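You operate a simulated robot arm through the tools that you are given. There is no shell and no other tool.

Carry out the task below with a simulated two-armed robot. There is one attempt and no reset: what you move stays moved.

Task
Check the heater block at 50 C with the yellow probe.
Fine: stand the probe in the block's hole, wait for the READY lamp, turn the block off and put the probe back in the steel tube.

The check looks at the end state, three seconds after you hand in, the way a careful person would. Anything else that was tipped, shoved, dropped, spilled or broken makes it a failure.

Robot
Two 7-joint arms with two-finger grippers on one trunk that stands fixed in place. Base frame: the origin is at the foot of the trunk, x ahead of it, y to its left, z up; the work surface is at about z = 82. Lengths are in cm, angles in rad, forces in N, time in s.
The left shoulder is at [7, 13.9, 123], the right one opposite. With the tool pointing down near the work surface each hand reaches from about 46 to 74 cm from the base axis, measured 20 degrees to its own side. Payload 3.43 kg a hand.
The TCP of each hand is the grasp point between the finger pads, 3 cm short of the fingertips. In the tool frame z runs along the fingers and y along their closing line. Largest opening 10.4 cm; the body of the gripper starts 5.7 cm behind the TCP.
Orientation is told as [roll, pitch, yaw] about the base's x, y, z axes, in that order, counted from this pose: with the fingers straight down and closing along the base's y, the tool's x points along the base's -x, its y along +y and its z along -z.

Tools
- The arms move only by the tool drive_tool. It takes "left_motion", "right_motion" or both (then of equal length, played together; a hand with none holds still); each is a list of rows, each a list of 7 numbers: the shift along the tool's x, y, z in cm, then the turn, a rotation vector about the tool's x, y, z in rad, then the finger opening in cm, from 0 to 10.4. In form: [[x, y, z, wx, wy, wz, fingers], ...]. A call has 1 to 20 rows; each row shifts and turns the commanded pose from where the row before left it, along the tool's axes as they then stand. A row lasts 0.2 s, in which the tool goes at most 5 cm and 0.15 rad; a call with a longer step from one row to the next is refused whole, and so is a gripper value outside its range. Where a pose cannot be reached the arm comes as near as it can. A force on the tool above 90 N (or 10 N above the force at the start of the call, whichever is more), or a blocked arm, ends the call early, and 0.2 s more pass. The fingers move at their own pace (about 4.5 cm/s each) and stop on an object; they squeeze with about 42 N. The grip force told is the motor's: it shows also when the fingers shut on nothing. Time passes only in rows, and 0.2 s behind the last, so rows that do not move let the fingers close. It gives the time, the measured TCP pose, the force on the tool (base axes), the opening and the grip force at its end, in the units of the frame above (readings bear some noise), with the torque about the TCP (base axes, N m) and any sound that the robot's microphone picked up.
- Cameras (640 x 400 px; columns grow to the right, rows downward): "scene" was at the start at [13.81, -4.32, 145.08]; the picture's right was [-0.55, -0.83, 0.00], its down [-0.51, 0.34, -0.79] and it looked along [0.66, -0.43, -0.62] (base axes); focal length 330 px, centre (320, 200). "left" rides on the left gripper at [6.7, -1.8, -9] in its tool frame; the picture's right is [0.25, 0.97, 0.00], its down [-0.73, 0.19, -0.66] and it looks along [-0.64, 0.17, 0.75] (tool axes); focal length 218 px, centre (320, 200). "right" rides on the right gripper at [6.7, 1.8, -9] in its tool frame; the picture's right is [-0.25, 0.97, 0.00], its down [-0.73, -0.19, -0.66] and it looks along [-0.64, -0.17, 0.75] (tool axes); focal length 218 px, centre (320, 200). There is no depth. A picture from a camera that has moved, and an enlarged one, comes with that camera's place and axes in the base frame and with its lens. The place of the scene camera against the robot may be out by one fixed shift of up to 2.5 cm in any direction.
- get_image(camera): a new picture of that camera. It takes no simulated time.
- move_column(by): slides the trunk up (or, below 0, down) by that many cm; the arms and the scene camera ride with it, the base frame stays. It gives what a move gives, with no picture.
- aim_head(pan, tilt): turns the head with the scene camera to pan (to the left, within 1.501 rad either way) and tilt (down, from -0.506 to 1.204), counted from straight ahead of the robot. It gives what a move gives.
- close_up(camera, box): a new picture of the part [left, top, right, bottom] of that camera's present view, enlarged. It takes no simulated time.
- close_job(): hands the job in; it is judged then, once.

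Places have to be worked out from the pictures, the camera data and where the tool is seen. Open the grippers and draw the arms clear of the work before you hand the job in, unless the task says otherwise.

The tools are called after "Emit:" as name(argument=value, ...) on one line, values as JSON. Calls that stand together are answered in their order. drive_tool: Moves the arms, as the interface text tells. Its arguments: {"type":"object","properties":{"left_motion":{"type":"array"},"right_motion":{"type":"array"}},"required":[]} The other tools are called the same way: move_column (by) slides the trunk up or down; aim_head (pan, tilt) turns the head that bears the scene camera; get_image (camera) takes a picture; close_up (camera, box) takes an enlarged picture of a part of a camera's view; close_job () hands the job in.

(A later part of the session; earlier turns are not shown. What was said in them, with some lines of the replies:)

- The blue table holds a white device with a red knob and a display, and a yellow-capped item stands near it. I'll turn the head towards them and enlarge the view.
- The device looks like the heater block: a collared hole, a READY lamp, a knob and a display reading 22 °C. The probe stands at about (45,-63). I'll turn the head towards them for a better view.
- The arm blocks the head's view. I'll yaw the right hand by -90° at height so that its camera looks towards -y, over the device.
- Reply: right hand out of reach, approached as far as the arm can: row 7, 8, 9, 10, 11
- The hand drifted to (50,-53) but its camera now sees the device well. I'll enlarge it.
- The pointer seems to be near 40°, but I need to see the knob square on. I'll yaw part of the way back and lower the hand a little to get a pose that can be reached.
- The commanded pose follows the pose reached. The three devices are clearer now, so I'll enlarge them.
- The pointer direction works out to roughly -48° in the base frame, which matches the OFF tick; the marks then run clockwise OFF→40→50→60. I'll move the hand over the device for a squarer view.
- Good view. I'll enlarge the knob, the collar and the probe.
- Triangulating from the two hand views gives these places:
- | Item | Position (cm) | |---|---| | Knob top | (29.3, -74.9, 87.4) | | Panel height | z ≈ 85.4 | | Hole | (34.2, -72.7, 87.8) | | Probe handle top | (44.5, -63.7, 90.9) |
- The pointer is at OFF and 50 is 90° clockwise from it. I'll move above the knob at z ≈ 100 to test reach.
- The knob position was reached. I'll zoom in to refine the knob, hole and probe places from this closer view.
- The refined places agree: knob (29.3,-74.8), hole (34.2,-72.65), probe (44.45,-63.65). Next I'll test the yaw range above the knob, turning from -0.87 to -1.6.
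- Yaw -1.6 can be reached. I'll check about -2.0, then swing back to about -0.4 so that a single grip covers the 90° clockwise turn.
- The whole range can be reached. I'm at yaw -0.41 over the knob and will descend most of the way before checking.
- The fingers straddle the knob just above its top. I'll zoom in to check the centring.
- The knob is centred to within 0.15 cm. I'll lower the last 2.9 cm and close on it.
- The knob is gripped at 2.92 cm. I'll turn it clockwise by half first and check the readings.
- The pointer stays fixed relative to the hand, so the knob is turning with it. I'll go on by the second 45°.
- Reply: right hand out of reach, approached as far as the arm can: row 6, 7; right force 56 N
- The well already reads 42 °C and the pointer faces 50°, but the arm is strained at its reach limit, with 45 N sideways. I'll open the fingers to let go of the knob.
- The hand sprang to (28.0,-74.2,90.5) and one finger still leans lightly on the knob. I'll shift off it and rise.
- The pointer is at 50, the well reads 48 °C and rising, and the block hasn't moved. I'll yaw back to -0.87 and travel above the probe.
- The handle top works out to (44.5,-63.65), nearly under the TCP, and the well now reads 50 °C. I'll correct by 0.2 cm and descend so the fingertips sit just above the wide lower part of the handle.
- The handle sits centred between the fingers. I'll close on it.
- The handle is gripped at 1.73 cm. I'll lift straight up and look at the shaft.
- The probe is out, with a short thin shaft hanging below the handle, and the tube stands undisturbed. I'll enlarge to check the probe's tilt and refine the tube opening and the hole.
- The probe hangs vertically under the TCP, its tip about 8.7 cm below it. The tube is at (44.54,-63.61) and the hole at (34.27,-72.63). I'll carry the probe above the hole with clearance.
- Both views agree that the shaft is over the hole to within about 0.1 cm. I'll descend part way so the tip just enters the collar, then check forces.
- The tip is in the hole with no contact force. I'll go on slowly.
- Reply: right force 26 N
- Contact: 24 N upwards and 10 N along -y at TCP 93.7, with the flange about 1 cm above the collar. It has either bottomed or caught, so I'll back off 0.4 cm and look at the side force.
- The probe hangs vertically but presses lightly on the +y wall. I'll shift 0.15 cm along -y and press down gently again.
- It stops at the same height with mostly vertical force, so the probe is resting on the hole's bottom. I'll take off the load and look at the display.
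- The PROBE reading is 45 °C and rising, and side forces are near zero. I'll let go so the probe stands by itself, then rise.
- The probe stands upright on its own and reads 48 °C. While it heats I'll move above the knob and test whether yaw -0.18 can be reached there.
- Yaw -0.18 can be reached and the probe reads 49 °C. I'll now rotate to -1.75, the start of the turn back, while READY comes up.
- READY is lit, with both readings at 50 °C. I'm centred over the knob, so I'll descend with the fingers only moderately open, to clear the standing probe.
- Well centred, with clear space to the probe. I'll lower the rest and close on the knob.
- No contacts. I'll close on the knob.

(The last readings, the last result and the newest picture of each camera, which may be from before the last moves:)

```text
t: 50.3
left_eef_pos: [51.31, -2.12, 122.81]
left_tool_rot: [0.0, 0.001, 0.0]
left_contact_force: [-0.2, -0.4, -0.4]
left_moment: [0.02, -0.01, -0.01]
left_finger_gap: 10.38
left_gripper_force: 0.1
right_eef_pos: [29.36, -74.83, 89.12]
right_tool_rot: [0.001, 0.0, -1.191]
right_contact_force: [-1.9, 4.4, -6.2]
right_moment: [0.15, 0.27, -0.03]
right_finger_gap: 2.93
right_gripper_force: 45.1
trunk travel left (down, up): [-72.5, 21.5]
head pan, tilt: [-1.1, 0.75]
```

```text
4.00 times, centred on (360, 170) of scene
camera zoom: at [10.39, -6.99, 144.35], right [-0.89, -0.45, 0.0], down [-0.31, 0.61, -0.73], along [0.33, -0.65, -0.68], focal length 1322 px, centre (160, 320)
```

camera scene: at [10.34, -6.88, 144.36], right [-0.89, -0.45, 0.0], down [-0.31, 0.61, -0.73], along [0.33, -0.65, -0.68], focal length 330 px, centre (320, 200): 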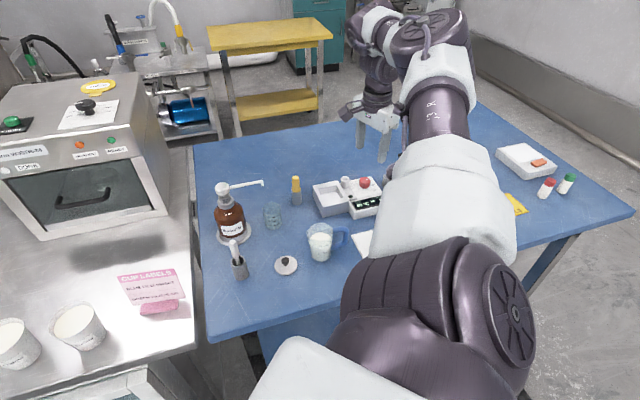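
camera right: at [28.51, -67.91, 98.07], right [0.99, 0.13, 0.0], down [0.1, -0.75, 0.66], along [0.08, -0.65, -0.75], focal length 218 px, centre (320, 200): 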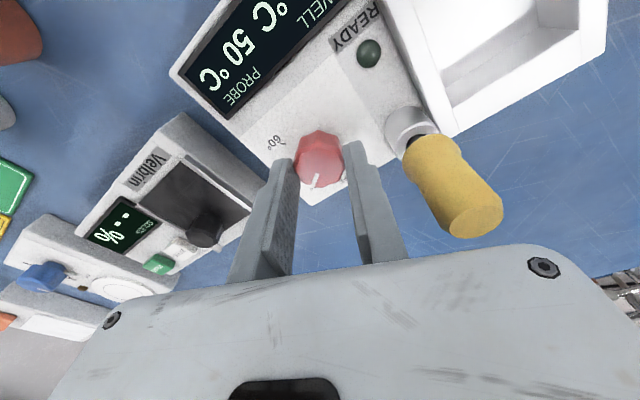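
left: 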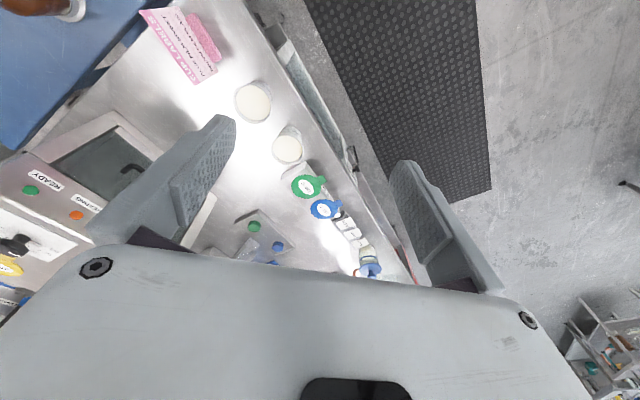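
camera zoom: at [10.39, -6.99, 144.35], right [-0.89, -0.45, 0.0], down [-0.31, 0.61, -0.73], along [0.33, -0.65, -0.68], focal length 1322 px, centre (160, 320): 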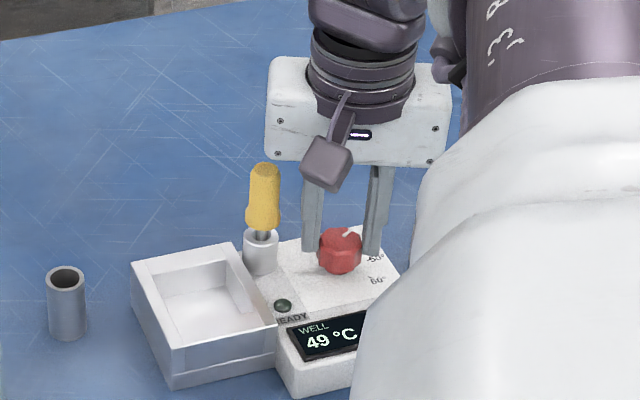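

The knob is turning, the well is cooling and the probe is untouched with visible clearance. I'll finish the remaining 1.01 rad to OFF.

Emit:
drive_tool(right_motion=[[0, 0, 0, 0, 0, -0.11, 2.5], [0, 0, 0, 0, 0, -0.115, 2.5], [0, 0, 0, 0, 0, -0.115, 2.5], [0, 0, 0, 0, 0, -0.115, 2.5], [0, 0, 0, 0, 0, -0.115, 2.5], [0, 0, 0, 0, 0, -0.115, 2.5], [0, 0, 0, 0, 0, -0.115, 2.5], [0, 0, 0, 0, 0, -0.11, 2.5], [0, 0, 0, 0, 0, -0.1, 2.5], [0, 0, 0, 0, 0, 0, 2.5]])

Emit:
get_image(camera="right")

Emit:
close_up(camera="scene", box=[300, 120, 420, 220])

```text
t: 52.5
left_eef_pos: [51.41, -2.22, 122.77]
left_tool_rot: [0.0, 0.0, 0.0]
left_contact_force: [0.2, -0.5, 0.4]
left_moment: [0.01, 0.0, 0.02]
left_finger_gap: 10.41
left_gripper_force: 0.0
right_eef_pos: [29.52, -74.7, 89.09]
right_tool_rot: [0.002, 0.0, -0.179]
right_contact_force: [3.7, 6.0, -8.1]
right_moment: [0.12, -0.15, -0.67]
right_finger_gap: 2.92
right_gripper_force: 45.0
trunk travel left (down, up): [-72.5, 21.5]
head pan, tilt: [-1.1, 0.75]
```

```text
taken
camera right: at [23.17, -71.8, 98.08], right [0.42, 0.91, 0.0], down [0.68, -0.32, 0.66], along [0.59, -0.28, -0.76], focal length 218 px, centre (320, 200)
```

right: 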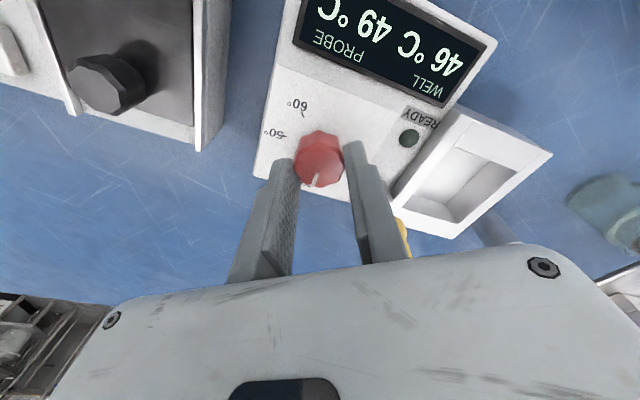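

```text
4.00 times, centred on (360, 170) of scene
camera zoom: at [10.51, -7.0, 144.34], right [-0.89, -0.45, 0.0], down [-0.31, 0.61, -0.73], along [0.33, -0.65, -0.68], focal length 1322 px, centre (160, 320)
```

zoom: 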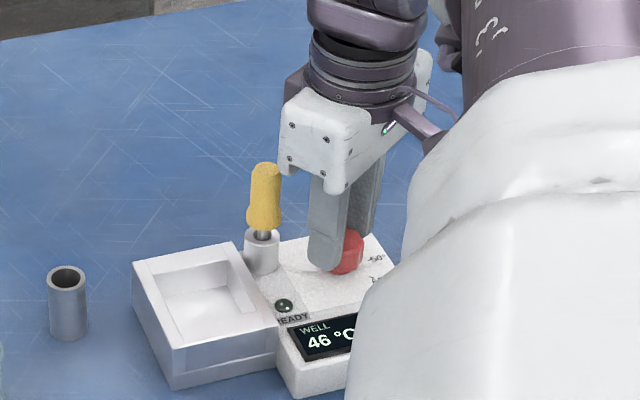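

The z torque of -0.67 N m suggests the OFF stop, and the well is down to 46 °C. I'll let go of the knob and rise.

Emit:
drive_tool(right_motion=[[0, 0, 0, 0, 0, 0, 3.4], [0, 0, 0, 0, 0, 0, 4.4], [0, 0, 0, 0, 0, 0, 4.4], [0, 0, -1, 0, 0, 0, 4.4], [0, 0, -2, 0, 0, 0, 4.4], [0, 0, -2.5, 0, 0, 0, 4.4], [0, 0, -3, 0, 0, 0, 4.4], [0, 0, -3, 0, 0, 0, 4.4], [0, 0, -1, 0, 0, 0, 4.4]])

Emit:
get_image(camera="right")

Emit:
close_up(camera="right", box=[260, 0, 460, 180])

Emit:
close_up(camera="scene", box=[300, 120, 420, 220])

```text
t: 54.5
left_eef_pos: [51.3, -2.14, 122.68]
left_tool_rot: [-0.001, 0.0, 0.0]
left_contact_force: [-0.3, 0.0, -0.1]
left_moment: [0.01, 0.04, -0.01]
left_finger_gap: 10.41
left_gripper_force: 0.1
right_eef_pos: [29.38, -74.82, 101.56]
right_tool_rot: [-0.002, 0.0, -0.181]
right_contact_force: [-1.1, -0.5, 0.0]
right_moment: [0.0, 0.04, -0.01]
right_finger_gap: 4.43
right_gripper_force: 0.1
trunk travel left (down, up): [-72.5, 21.5]
head pan, tilt: [-1.1, 0.75]
```

```text
taken
camera right: at [23.01, -71.76, 110.57], right [0.42, 0.91, 0.0], down [0.68, -0.32, 0.66], along [0.6, -0.28, -0.75], focal length 218 px, centre (320, 200)
```

right: 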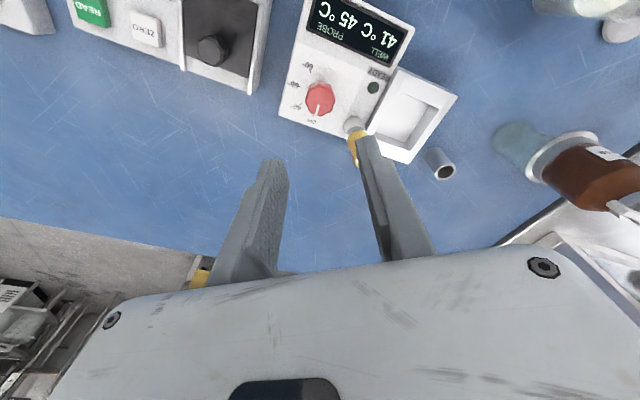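

```text
2.22 times, centred on (360, 90) of right
camera zoom: at [23.01, -71.76, 110.57], right [0.42, 0.91, 0.0], down [0.68, -0.32, 0.66], along [0.6, -0.28, -0.75], focal length 485 px, centre (231, 444)
```

zoom: 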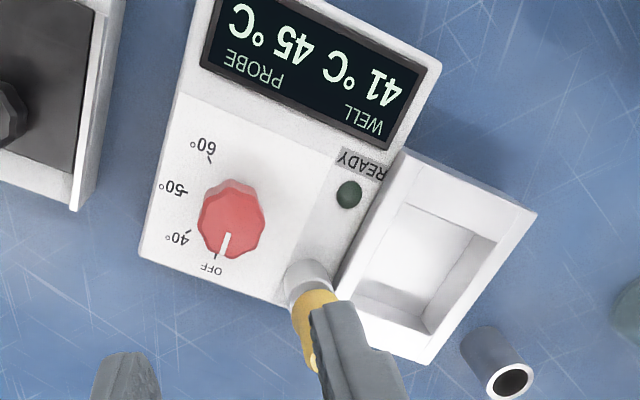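

```text
4.00 times, centred on (360, 170) of scene
camera zoom: at [10.39, -6.95, 144.35], right [-0.89, -0.45, 0.0], down [-0.31, 0.61, -0.73], along [0.33, -0.65, -0.68], focal length 1322 px, centre (160, 320)
```

zoom: 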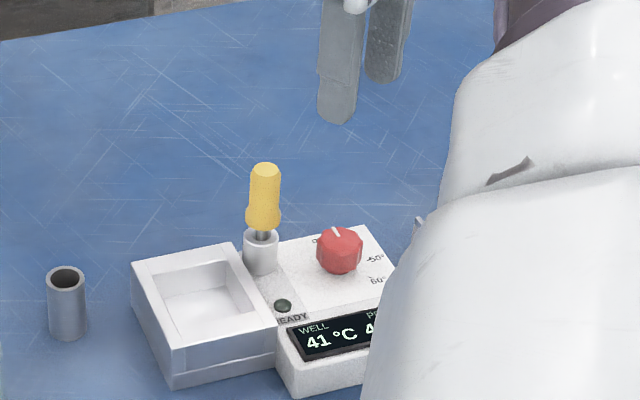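

The knob is back at OFF and the well is falling through 41 °C, with the probe still standing. I'll rotate back to yaw -0.87 and move above the probe.

Emit:
drive_tool(right_motion=[[0, 0, 0, 0, 0, 0.1384, 5], [0, 0, 0, 0, 0, 0.1384, 5], [0, 0, 0, 0, 0, 0.1384, 5], [0, 0, 0, 0, 0, 0.1384, 5], [0, 0, 0, 0, 0, 0.1384, 5], [-0.35, 1.28, 0, 0, 0, 0, 5], [-0.35, 1.28, 0, 0, 0, 0, 5], [-0.35, 1.28, 0, 0, 0, 0, 5], [-0.35, 1.28, 0, 0, 0, 0, 5], [0, 0, 0, 0, 0, 0, 5]])

Emit:
get_image(camera="right")

Emit:
close_up(camera="right", box=[240, 40, 400, 160])

```text
t: 56.7
left_eef_pos: [51.33, -2.17, 122.83]
left_tool_rot: [0.0, -0.001, -0.001]
left_contact_force: [0.3, 1.0, 0.6]
left_moment: [0.01, -0.02, 0.04]
left_finger_gap: 10.37
left_gripper_force: 0.0
right_eef_pos: [34.14, -72.39, 101.56]
right_tool_rot: [0.001, 0.001, -0.874]
right_contact_force: [0.5, -0.6, -0.2]
right_moment: [0.0, 0.01, -0.02]
right_finger_gap: 5.01
right_gripper_force: 0.1
trunk travel left (down, up): [-72.5, 21.5]
head pan, tilt: [-1.1, 0.75]
```

```text
taken
camera right: at [31.14, -66.15, 110.55], right [0.9, 0.43, 0.0], down [0.32, -0.68, 0.66], along [0.28, -0.59, -0.75], focal length 218 px, centre (320, 200)
```

right: 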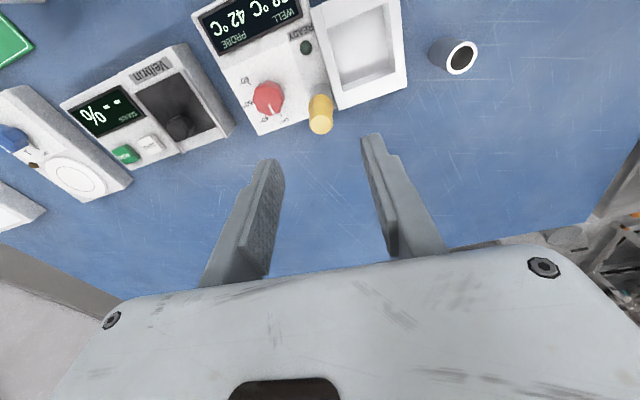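

```text
3.33 times, centred on (320, 100) of right
camera zoom: at [31.14, -66.15, 110.55], right [0.9, 0.43, 0.0], down [0.32, -0.68, 0.66], along [0.28, -0.59, -0.75], focal length 728 px, centre (320, 533)
```

zoom: 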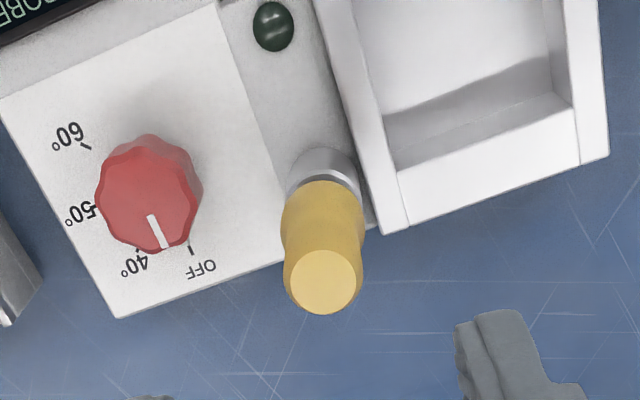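

The pointer is aligned with the OFF tick. The handle is at (34.24,-72.58), so I'll correct by 0.2 cm, descend 7.9 cm and grip as before.

Emit:
drive_tool(right_motion=[[-0.2, 0.02, 1.5, 0, 0, 0, 5], [0, 0, 1.8, 0, 0, 0, 5], [0, 0, 1.8, 0, 0, 0, 5], [0, 0, 1.6, 0, 0, 0, 5], [0, 0, 1.2, 0, 0, 0, 5], [0, 0, 0, 0, 0, 0, 5]])

Emit:
get_image(camera="right")

```text
t: 58.1
left_eef_pos: [51.34, -2.09, 122.85]
left_tool_rot: [0.001, -0.001, 0.0]
left_contact_force: [-0.1, 0.6, 0.4]
left_moment: [-0.03, -0.04, -0.01]
left_finger_gap: 10.39
left_gripper_force: 0.0
right_eef_pos: [34.3, -72.79, 93.54]
right_tool_rot: [0.0, 0.001, -0.872]
right_contact_force: [-0.2, -0.2, 0.2]
right_moment: [0.02, -0.02, -0.02]
right_finger_gap: 5.0
right_gripper_force: 0.0
trunk travel left (down, up): [-72.5, 21.5]
head pan, tilt: [-1.1, 0.75]
```

```text
taken
camera right: at [31.26, -66.43, 102.59], right [0.9, 0.43, 0.0], down [0.32, -0.68, 0.66], along [0.28, -0.59, -0.75], focal length 218 px, centre (320, 200)
```

right: 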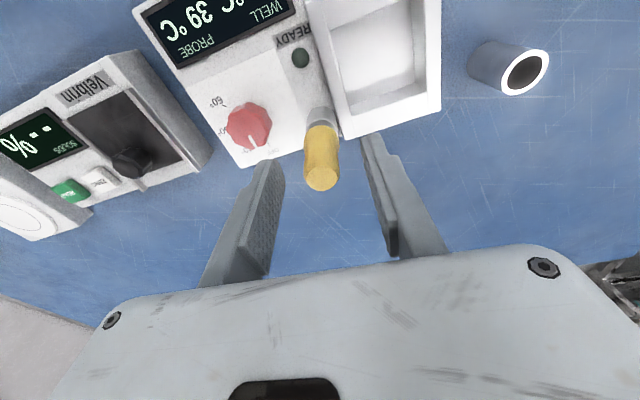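

The handle is centred between the fingers, so I'll close and lift slowly.

Emit:
drive_tool(right_motion=[[0, 0, 0, 0, 0, 0, 3.5], [0, 0, 0, 0, 0, 0, 2.2], [0, 0, 0, 0, 0, 0, 1.2], [0, 0, 0, 0, 0, 0, 1.2], [0, 0, 0, 0, 0, 0, 1.2]])

Emit:
drive_tool(right_motion=[[0, 0, -0.4, 0, 0, 0, 1.2], [0, 0, -0.8, 0, 0, 0, 1.2], [0, 0, -1.2, 0, 0, 0, 1.2], [0, 0, -1.5, 0, 0, 0, 1.2], [0, 0, -1.5, 0, 0, 0, 1.2], [0, 0, -1.4, 0, 0, 0, 1.2], [0, 0, -1, 0, 0, 0, 1.2], [0, 0, 0, 0, 0, 0, 1.2]])

Emit:
get_image(camera="right")

Emit:
close_up(camera="scene", box=[280, 120, 400, 220])

```text
t: 59.3
left_eef_pos: [51.22, -2.15, 122.82]
left_tool_rot: [0.0, -0.002, 0.0]
left_contact_force: [0.6, 0.2, -0.1]
left_moment: [0.0, -0.03, -0.01]
left_finger_gap: 10.41
left_gripper_force: 0.1
right_eef_pos: [34.27, -72.81, 93.58]
right_tool_rot: [-0.001, 0.0, -0.871]
right_contact_force: [0.3, 0.1, -0.9]
right_moment: [0.0, -0.01, 0.0]
right_finger_gap: 1.8
right_gripper_force: 41.8
trunk travel left (down, up): [-72.5, 21.5]
head pan, tilt: [-1.1, 0.75]
```

```text
t: 61.1
left_eef_pos: [51.34, -2.13, 122.78]
left_tool_rot: [0.0, 0.0, 0.0]
left_contact_force: [-0.6, 0.2, -0.3]
left_moment: [-0.01, -0.02, 0.02]
left_finger_gap: 10.4
left_gripper_force: 0.1
right_eef_pos: [34.39, -72.78, 101.59]
right_tool_rot: [-0.001, 0.0, -0.871]
right_contact_force: [0.1, -0.1, 0.1]
right_moment: [0.0, 0.0, 0.0]
right_finger_gap: 1.8
right_gripper_force: 41.8
trunk travel left (down, up): [-72.5, 21.5]
head pan, tilt: [-1.1, 0.75]
```

```text
taken
camera right: at [31.31, -66.4, 110.55], right [0.9, 0.43, 0.0], down [0.32, -0.68, 0.66], along [0.28, -0.59, -0.75], focal length 218 px, centre (320, 200)
```

right: 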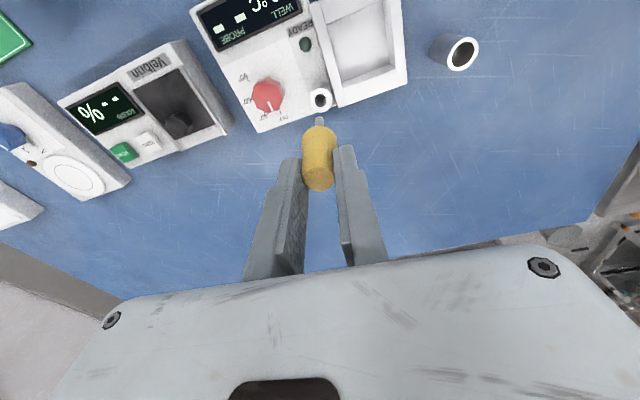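

```text
4.00 times, centred on (340, 170) of scene
camera zoom: at [10.38, -6.97, 144.35], right [-0.89, -0.45, 0.0], down [-0.31, 0.61, -0.73], along [0.33, -0.65, -0.68], focal length 1322 px, centre (240, 320)
```

zoom: 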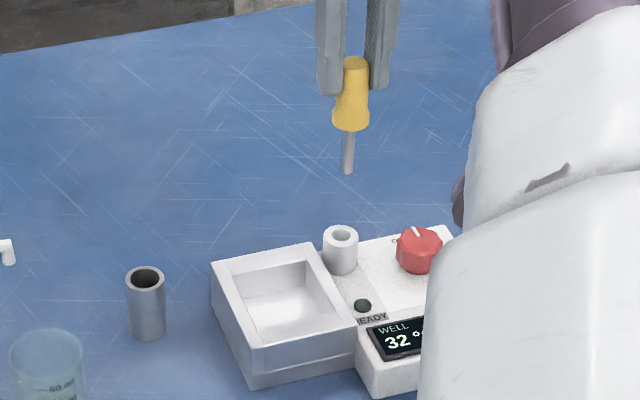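

The probe is in hand and vertical. I'll carry it back above the steel tube.

Emit:
drive_tool(right_motion=[[0.04, 1.714, 0, 0, 0, 0, 1.2], [0.04, 1.714, 0, 0, 0, 0, 1.2], [0.04, 1.714, 0, 0, 0, 0, 1.2], [0.04, 1.714, 0, 0, 0, 0, 1.2], [0.04, 1.714, 0, 0, 0, 0, 1.2], [0.04, 1.714, 0, 0, 0, 0, 1.2], [0.04, 1.714, 0, 0, 0, 0, 1.2], [0.04, 1.714, 0, 0, 0, 0, 1.2], [0, 0, 0, 0, 0, 0, 1.2], [0, 0, 0, 0, 0, 0, 1.2]])

Emit:
close_up(camera="right", box=[272, 70, 368, 200])

Emit:
close_up(camera="scene", box=[260, 120, 380, 220])

```text
t: 63.3
left_eef_pos: [51.34, -2.34, 122.88]
left_tool_rot: [-0.001, 0.001, 0.001]
left_contact_force: [-0.5, -0.6, 0.8]
left_moment: [0.01, -0.01, 0.01]
left_finger_gap: 10.39
left_gripper_force: 0.0
right_eef_pos: [44.6, -63.74, 101.45]
right_tool_rot: [0.0, 0.001, -0.873]
right_contact_force: [-0.8, 0.4, -0.6]
right_moment: [0.0, 0.01, -0.01]
right_finger_gap: 1.8
right_gripper_force: 41.9
trunk travel left (down, up): [-72.5, 21.5]
head pan, tilt: [-1.1, 0.75]
```

```text
3.08 times, centred on (320, 135) of right
camera zoom: at [41.58, -57.36, 110.37], right [0.9, 0.43, 0.0], down [0.32, -0.68, 0.66], along [0.28, -0.59, -0.75], focal length 672 px, centre (320, 400)
```

zoom: 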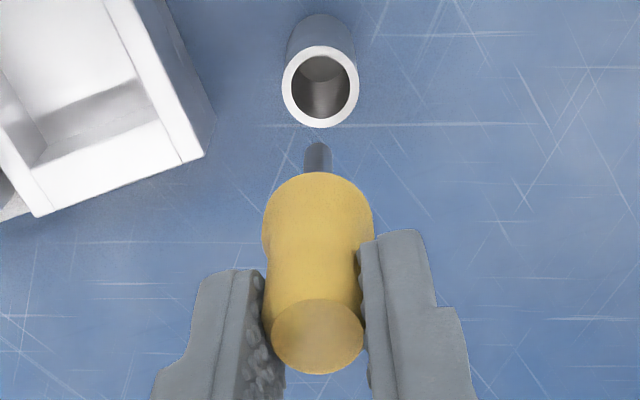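

```text
4.00 times, centred on (320, 170) of scene
camera zoom: at [10.37, -6.96, 144.35], right [-0.89, -0.45, 0.0], down [-0.31, 0.61, -0.73], along [0.33, -0.65, -0.68], focal length 1322 px, centre (320, 320)
```

zoom: 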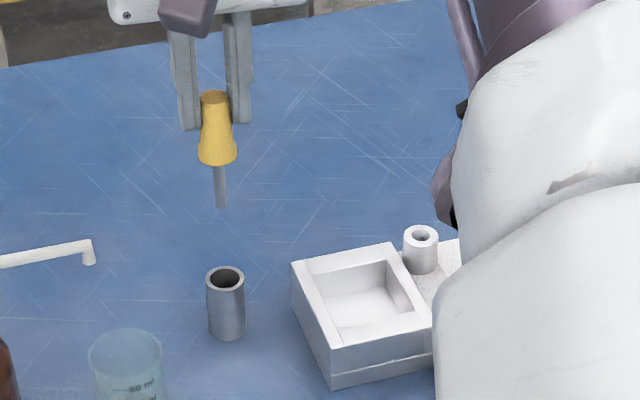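

The tube opening is aligned to within 0.1 cm, with about 0.7 cm of play around the shaft. I'll lower the probe most of the way.

Emit:
drive_tool(right_motion=[[0, 0.07, 1.2, 0, 0, 0, 1.2], [0, 0, 1.4, 0, 0, 0, 1.2], [0, 0, 1.4, 0, 0, 0, 1.2], [0, 0, 1.2, 0, 0, 0, 1.2], [0, 0, 1.0, 0, 0, 0, 1.2], [0, 0, 1.0, 0, 0, 0, 1.2], [0, 0, 0.8, 0, 0, 0, 1.2], [0, 0, 0.6, 0, 0, 0, 1.2], [0, 0, 0.4, 0, 0, 0, 1.2], [0, 0, 0, 0, 0, 0, 1.2]])

Emit:
close_up(camera="right", box=[272, 70, 368, 200])

Emit:
close_up(camera="scene", box=[260, 140, 360, 220])

```text
t: 65.5
left_eef_pos: [51.35, -2.03, 122.72]
left_tool_rot: [0.0, 0.0, -0.001]
left_contact_force: [0.6, 0.5, 0.9]
left_moment: [-0.01, -0.01, 0.01]
left_finger_gap: 10.4
left_gripper_force: 0.1
right_eef_pos: [44.63, -63.6, 92.48]
right_tool_rot: [-0.001, 0.0, -0.873]
right_contact_force: [-0.5, 0.5, -0.2]
right_moment: [0.01, -0.01, 0.0]
right_finger_gap: 1.8
right_gripper_force: 42.0
trunk travel left (down, up): [-72.5, 21.5]
head pan, tilt: [-1.1, 0.75]
```

```text
3.08 times, centred on (320, 135) of right
camera zoom: at [41.67, -57.25, 101.49], right [0.9, 0.43, 0.0], down [0.32, -0.68, 0.66], along [0.28, -0.59, -0.75], focal length 672 px, centre (320, 400)
```

zoom: 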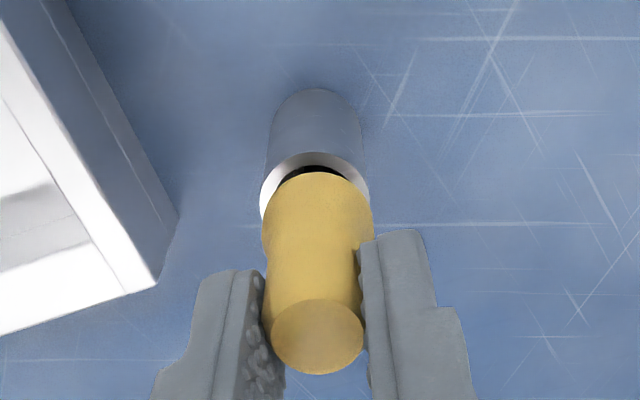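

```text
5.00 times, centred on (310, 180) of scene
camera zoom: at [10.38, -6.95, 144.35], right [-0.89, -0.45, 0.0], down [-0.31, 0.61, -0.73], along [0.33, -0.65, -0.68], focal length 1652 px, centre (370, 300)
```

zoom: 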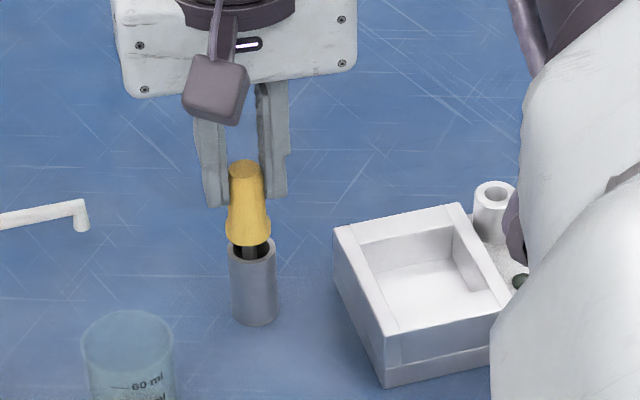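

The shaft is well inside the tube with no force. I'll lower in small steps until it seats.

Emit:
drive_tool(right_motion=[[0, 0, 0.3, 0, 0, 0, 1.2], [0, 0, 0.3, 0, 0, 0, 1.2], [0, 0, 0.2, 0, 0, 0, 1.2], [0, 0, 0.15, 0, 0, 0, 1.2], [0, 0, 0, 0, 0, 0, 1.2]])

Emit:
drive_tool(right_motion=[[0, 0, 0.15, 0, 0, 0, 1.2], [0, 0, 0.1, 0, 0, 0, 1.2], [0, 0, 0, 0, 0, 0, 1.2]])

Emit:
close_up(camera="scene", box=[260, 140, 360, 220])

Emit:
close_up(camera="right", box=[272, 70, 368, 200])

```text
t: 66.7
left_eef_pos: [51.26, -2.23, 122.82]
left_tool_rot: [0.001, -0.001, 0.0]
left_contact_force: [-0.2, -0.1, -0.5]
left_moment: [-0.01, -0.02, 0.02]
left_finger_gap: 10.4
left_gripper_force: 0.0
right_eef_pos: [44.61, -63.65, 91.51]
right_tool_rot: [0.001, -0.001, -0.872]
right_contact_force: [-0.4, 0.4, -0.2]
right_moment: [-0.04, 0.02, 0.0]
right_finger_gap: 1.78
right_gripper_force: 41.8
trunk travel left (down, up): [-72.5, 21.5]
head pan, tilt: [-1.1, 0.75]
```

```text
t: 67.5
left_eef_pos: [51.21, -2.03, 122.86]
left_tool_rot: [-0.001, -0.001, -0.001]
left_contact_force: [0.0, 0.5, -0.4]
left_moment: [-0.01, 0.0, 0.02]
left_finger_gap: 10.4
left_gripper_force: 0.0
right_eef_pos: [44.59, -63.52, 91.37]
right_tool_rot: [-0.001, 0.001, -0.871]
right_contact_force: [0.2, 0.4, -0.6]
right_moment: [0.0, -0.06, -0.04]
right_finger_gap: 1.82
right_gripper_force: 42.0
trunk travel left (down, up): [-72.5, 21.5]
head pan, tilt: [-1.1, 0.75]
```

```text
5.00 times, centred on (310, 180) of scene
camera zoom: at [10.38, -6.95, 144.35], right [-0.89, -0.45, 0.0], down [-0.31, 0.61, -0.73], along [0.33, -0.65, -0.68], focal length 1652 px, centre (370, 300)
```

zoom: 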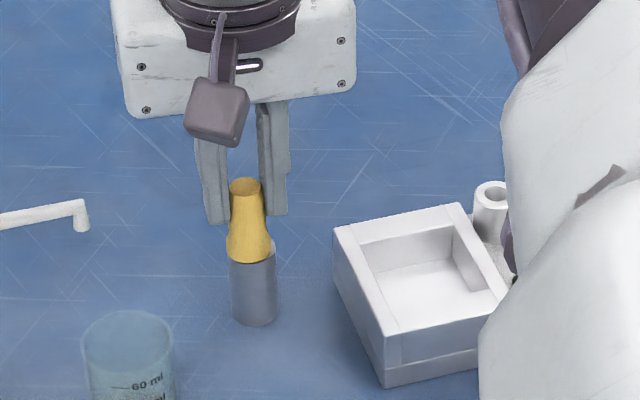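

```text
3.08 times, centred on (320, 135) of right
camera zoom: at [41.72, -57.27, 100.29], right [0.9, 0.43, 0.0], down [0.32, -0.68, 0.66], along [0.28, -0.59, -0.75], focal length 672 px, centre (320, 400)
```

zoom: 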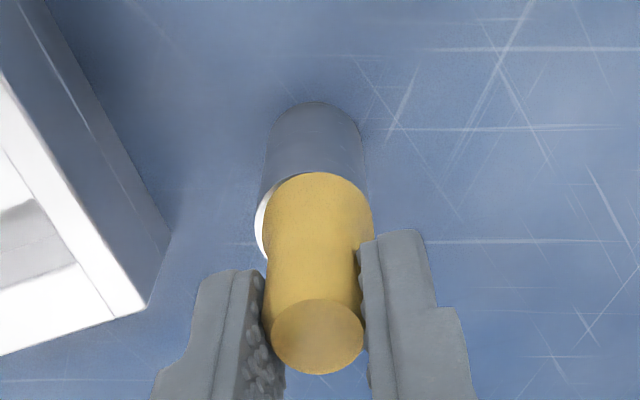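

It's nearly seated, and the probe sits about 0.13 cm to the image right of the tube's centre. I'll nudge it back and lower the last bit.

Emit:
drive_tool(right_motion=[[0, -0.12, 0, 0, 0, 0, 1.2], [0, 0, 0.1, 0, 0, 0, 1.2], [0, 0, 0.1, 0, 0, 0, 1.2], [0, 0, 0, 0, 0, 0, 1.2]])

Emit:
close_up(camera="right", box=[272, 70, 368, 200])

```text
t: 68.5
left_eef_pos: [51.17, -2.14, 122.91]
left_tool_rot: [0.0, 0.0, 0.002]
left_contact_force: [0.0, 0.2, 0.1]
left_moment: [-0.01, -0.01, -0.02]
left_finger_gap: 10.4
left_gripper_force: 0.0
right_eef_pos: [44.7, -63.73, 91.27]
right_tool_rot: [0.0, 0.0, -0.872]
right_contact_force: [0.5, -1.4, 4.7]
right_moment: [-0.07, 0.05, 0.02]
right_finger_gap: 1.82
right_gripper_force: 41.6
trunk travel left (down, up): [-72.5, 21.5]
head pan, tilt: [-1.1, 0.75]
```

```text
3.08 times, centred on (320, 135) of right
camera zoom: at [41.62, -57.37, 100.16], right [0.9, 0.43, 0.0], down [0.32, -0.68, 0.66], along [0.28, -0.59, -0.75], focal length 672 px, centre (320, 400)
```

zoom: 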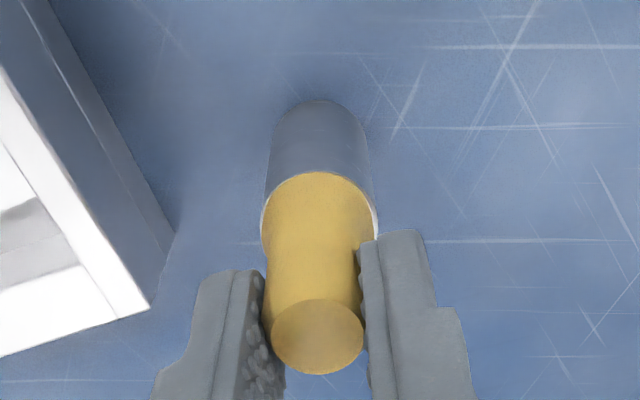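

The probe is seated and centred, with 4.7 N of light contact at TCP 91.2, the same height as at the start. I'll let go and rise straight up.

Emit:
drive_tool(right_motion=[[0, 0, 0, 0, 0, 0, 2.2], [0, 0, 0, 0, 0, 0, 3.2], [0, 0, 0, 0, 0, 0, 4.8], [0, 0, 0, 0, 0, 0, 4.8], [0, 0, -0.6, 0, 0, 0, 4.8], [0, 0, -1.2, 0, 0, 0, 4.8], [0, 0, -2, 0, 0, 0, 4.8], [0, 0, -3, 0, 0, 0, 4.8], [0, 0, -3, 0, 0, 0, 4.8], [0, 0, -3, 0, 0, 0, 4.8]])

Emit:
get_image(camera="right")

Emit:
close_up(camera="scene", box=[260, 140, 400, 230])

```text
t: 70.7
left_eef_pos: [51.3, -2.0, 122.84]
left_tool_rot: [-0.001, 0.001, 0.0]
left_contact_force: [0.5, -0.3, -0.1]
left_moment: [-0.01, -0.01, 0.04]
left_finger_gap: 10.39
left_gripper_force: 0.0
right_eef_pos: [44.68, -63.88, 104.04]
right_tool_rot: [0.0, 0.0, -0.871]
right_contact_force: [0.0, 0.1, 0.0]
right_moment: [0.01, -0.01, 0.02]
right_finger_gap: 4.79
right_gripper_force: 0.1
trunk travel left (down, up): [-72.5, 21.5]
head pan, tilt: [-1.1, 0.75]
```

```text
taken
camera right: at [41.61, -57.5, 112.89], right [0.9, 0.43, 0.0], down [0.32, -0.68, 0.66], along [0.28, -0.59, -0.75], focal length 218 px, centre (320, 200)
```

right: 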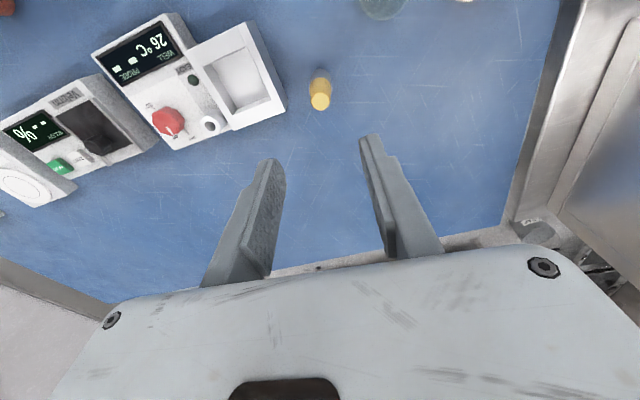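

```text
4.44 times, centred on (330, 185) of scene
camera zoom: at [10.35, -6.86, 144.36], right [-0.89, -0.45, 0.0], down [-0.31, 0.61, -0.73], along [0.33, -0.65, -0.68], focal length 1469 px, centre (276, 267)
```

zoom: 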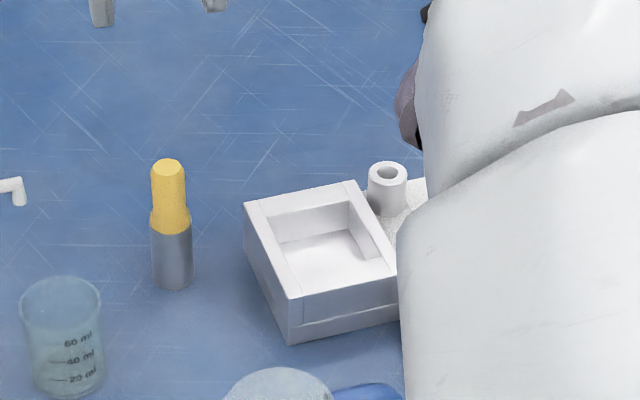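

The probe is back in the tube and the well is at 26 °C with the knob at OFF. I'll raise the arm, yaw back and draw clear with the gripper open.

Emit:
drive_tool(right_motion=[[0, 0, -3, 0, 0, 0, 6], [0, 0, -3, 0, 0, 0, 8], [0, 0, -3, 0, 0, 0, 10], [0, 0, -3, 0, 0, 0, 10.4], [0, 0, -1.5, 0, 0, -0.145, 10.4], [0, 0, 0, 0, 0, -0.145, 10.4], [0, 0, 0, 0, 0, -0.145, 10.4], [0, 0, 0, 0, 0, -0.145, 10.4], [0, 0, 0, 0, 0, -0.145, 10.4], [0, 0, 0, 0, 0, -0.145, 10.4], [0.5, 2.6, 0, 0, 0, 0, 10.4], [0.5, 2.6, 0, 0, 0, 0, 10.4], [0.5, 2.6, 0, 0, 0, 0, 10.4], [0.5, 2.6, 0, 0, 0, 0, 10.4], [0.5, 2.6, 0, 0, 0, 0, 10.4], [0.5, 2.6, 0, 0, 0, 0, 10.4], [0, 2.6, 0, 0, 0, 0, 10.4], [0, 0, 0, 0, 0, 0, 10.4]])

Emit:
get_image(camera="right")

Emit:
get_image(camera="scene")

Emit:
close_up(camera="right", box=[0, 0, 260, 160])

```text
t: 74.5
left_eef_pos: [51.28, -2.14, 122.87]
left_tool_rot: [0.0, -0.001, 0.003]
left_contact_force: [0.4, -0.7, -0.1]
left_moment: [-0.02, -0.01, 0.0]
left_finger_gap: 10.39
left_gripper_force: 0.0
right_eef_pos: [41.68, -45.48, 117.5]
right_tool_rot: [-0.002, 0.001, -0.003]
right_contact_force: [-0.3, 0.1, -0.7]
right_moment: [-0.02, -0.01, 0.0]
right_finger_gap: 10.4
right_gripper_force: 0.1
trunk travel left (down, up): [-72.5, 21.5]
head pan, tilt: [-1.1, 0.75]
```

```text
taken
camera right: at [34.92, -43.55, 126.45], right [0.25, 0.97, 0.0], down [0.73, -0.19, 0.66], along [0.64, -0.17, -0.75], focal length 218 px, centre (320, 200)
```

right: 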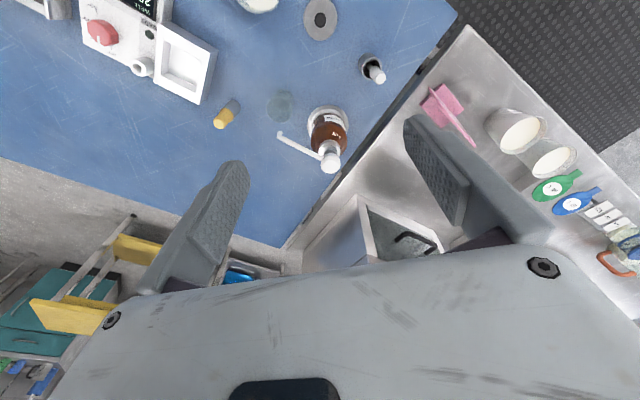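

```text
taken
camera scene: at [10.38, -6.98, 144.35], right [-0.89, -0.45, 0.0], down [-0.31, 0.61, -0.73], along [0.33, -0.65, -0.68], focal length 330 px, centre (320, 200)
```

scene: 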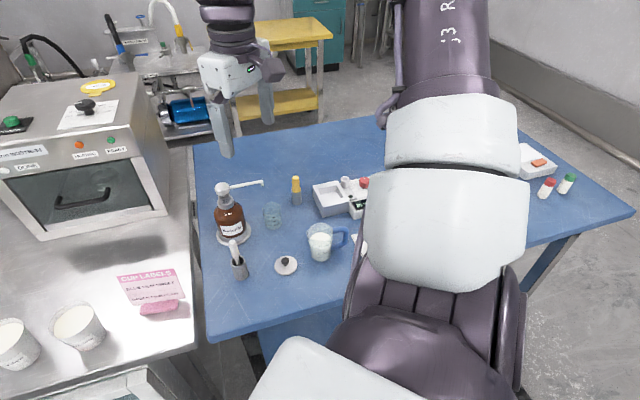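

```text
2.46 times, centred on (130, 80) of right
camera zoom: at [34.92, -43.55, 126.45], right [0.25, 0.97, 0.0], down [0.73, -0.19, 0.66], along [0.64, -0.17, -0.75], focal length 537 px, centre (788, 495)
```

zoom: 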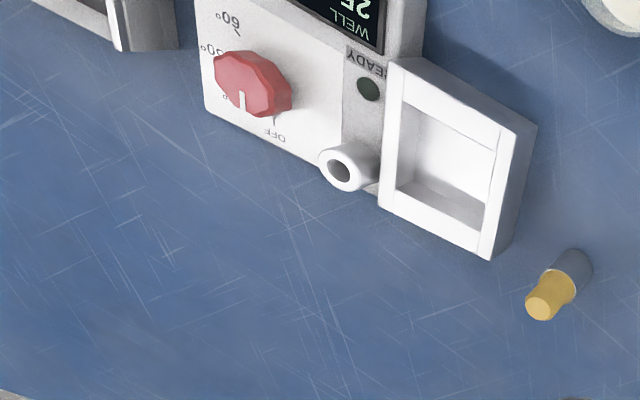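

Everything matches the starting view: the knob is at OFF, the probe is in its tube, nothing else has moved, and both arms are clear with open grippers. I'm handing the job in.

Emit:
close_job()

```text
The job is handed in.
```

I checked the heater block at 50 °C with the yellow probe and handed the job in; no verdict came back.

- **Heating:** I turned the knob from OFF to 50 and the well climbed to 50 °C.
- **Probe in the block:** The probe stood on its own in the hole, resting on the bottom. The READY lamp came on with WELL and PROBE both at 50 °C.
- **Turning off:** I turned the knob back to OFF while the probe was still standing. READY went out and the well had cooled to about 26 °C when I last read it.
- **Probe back:** The probe is seated in its steel tube as it was at the start.

During the turn to 50 the right arm strained at its reach limit, with about 45 N sideways on the knob. My position check right after showed the block had not moved noticeably. In the last pictures nothing else looks tipped or shifted. Both arms are clear with the grippers open.
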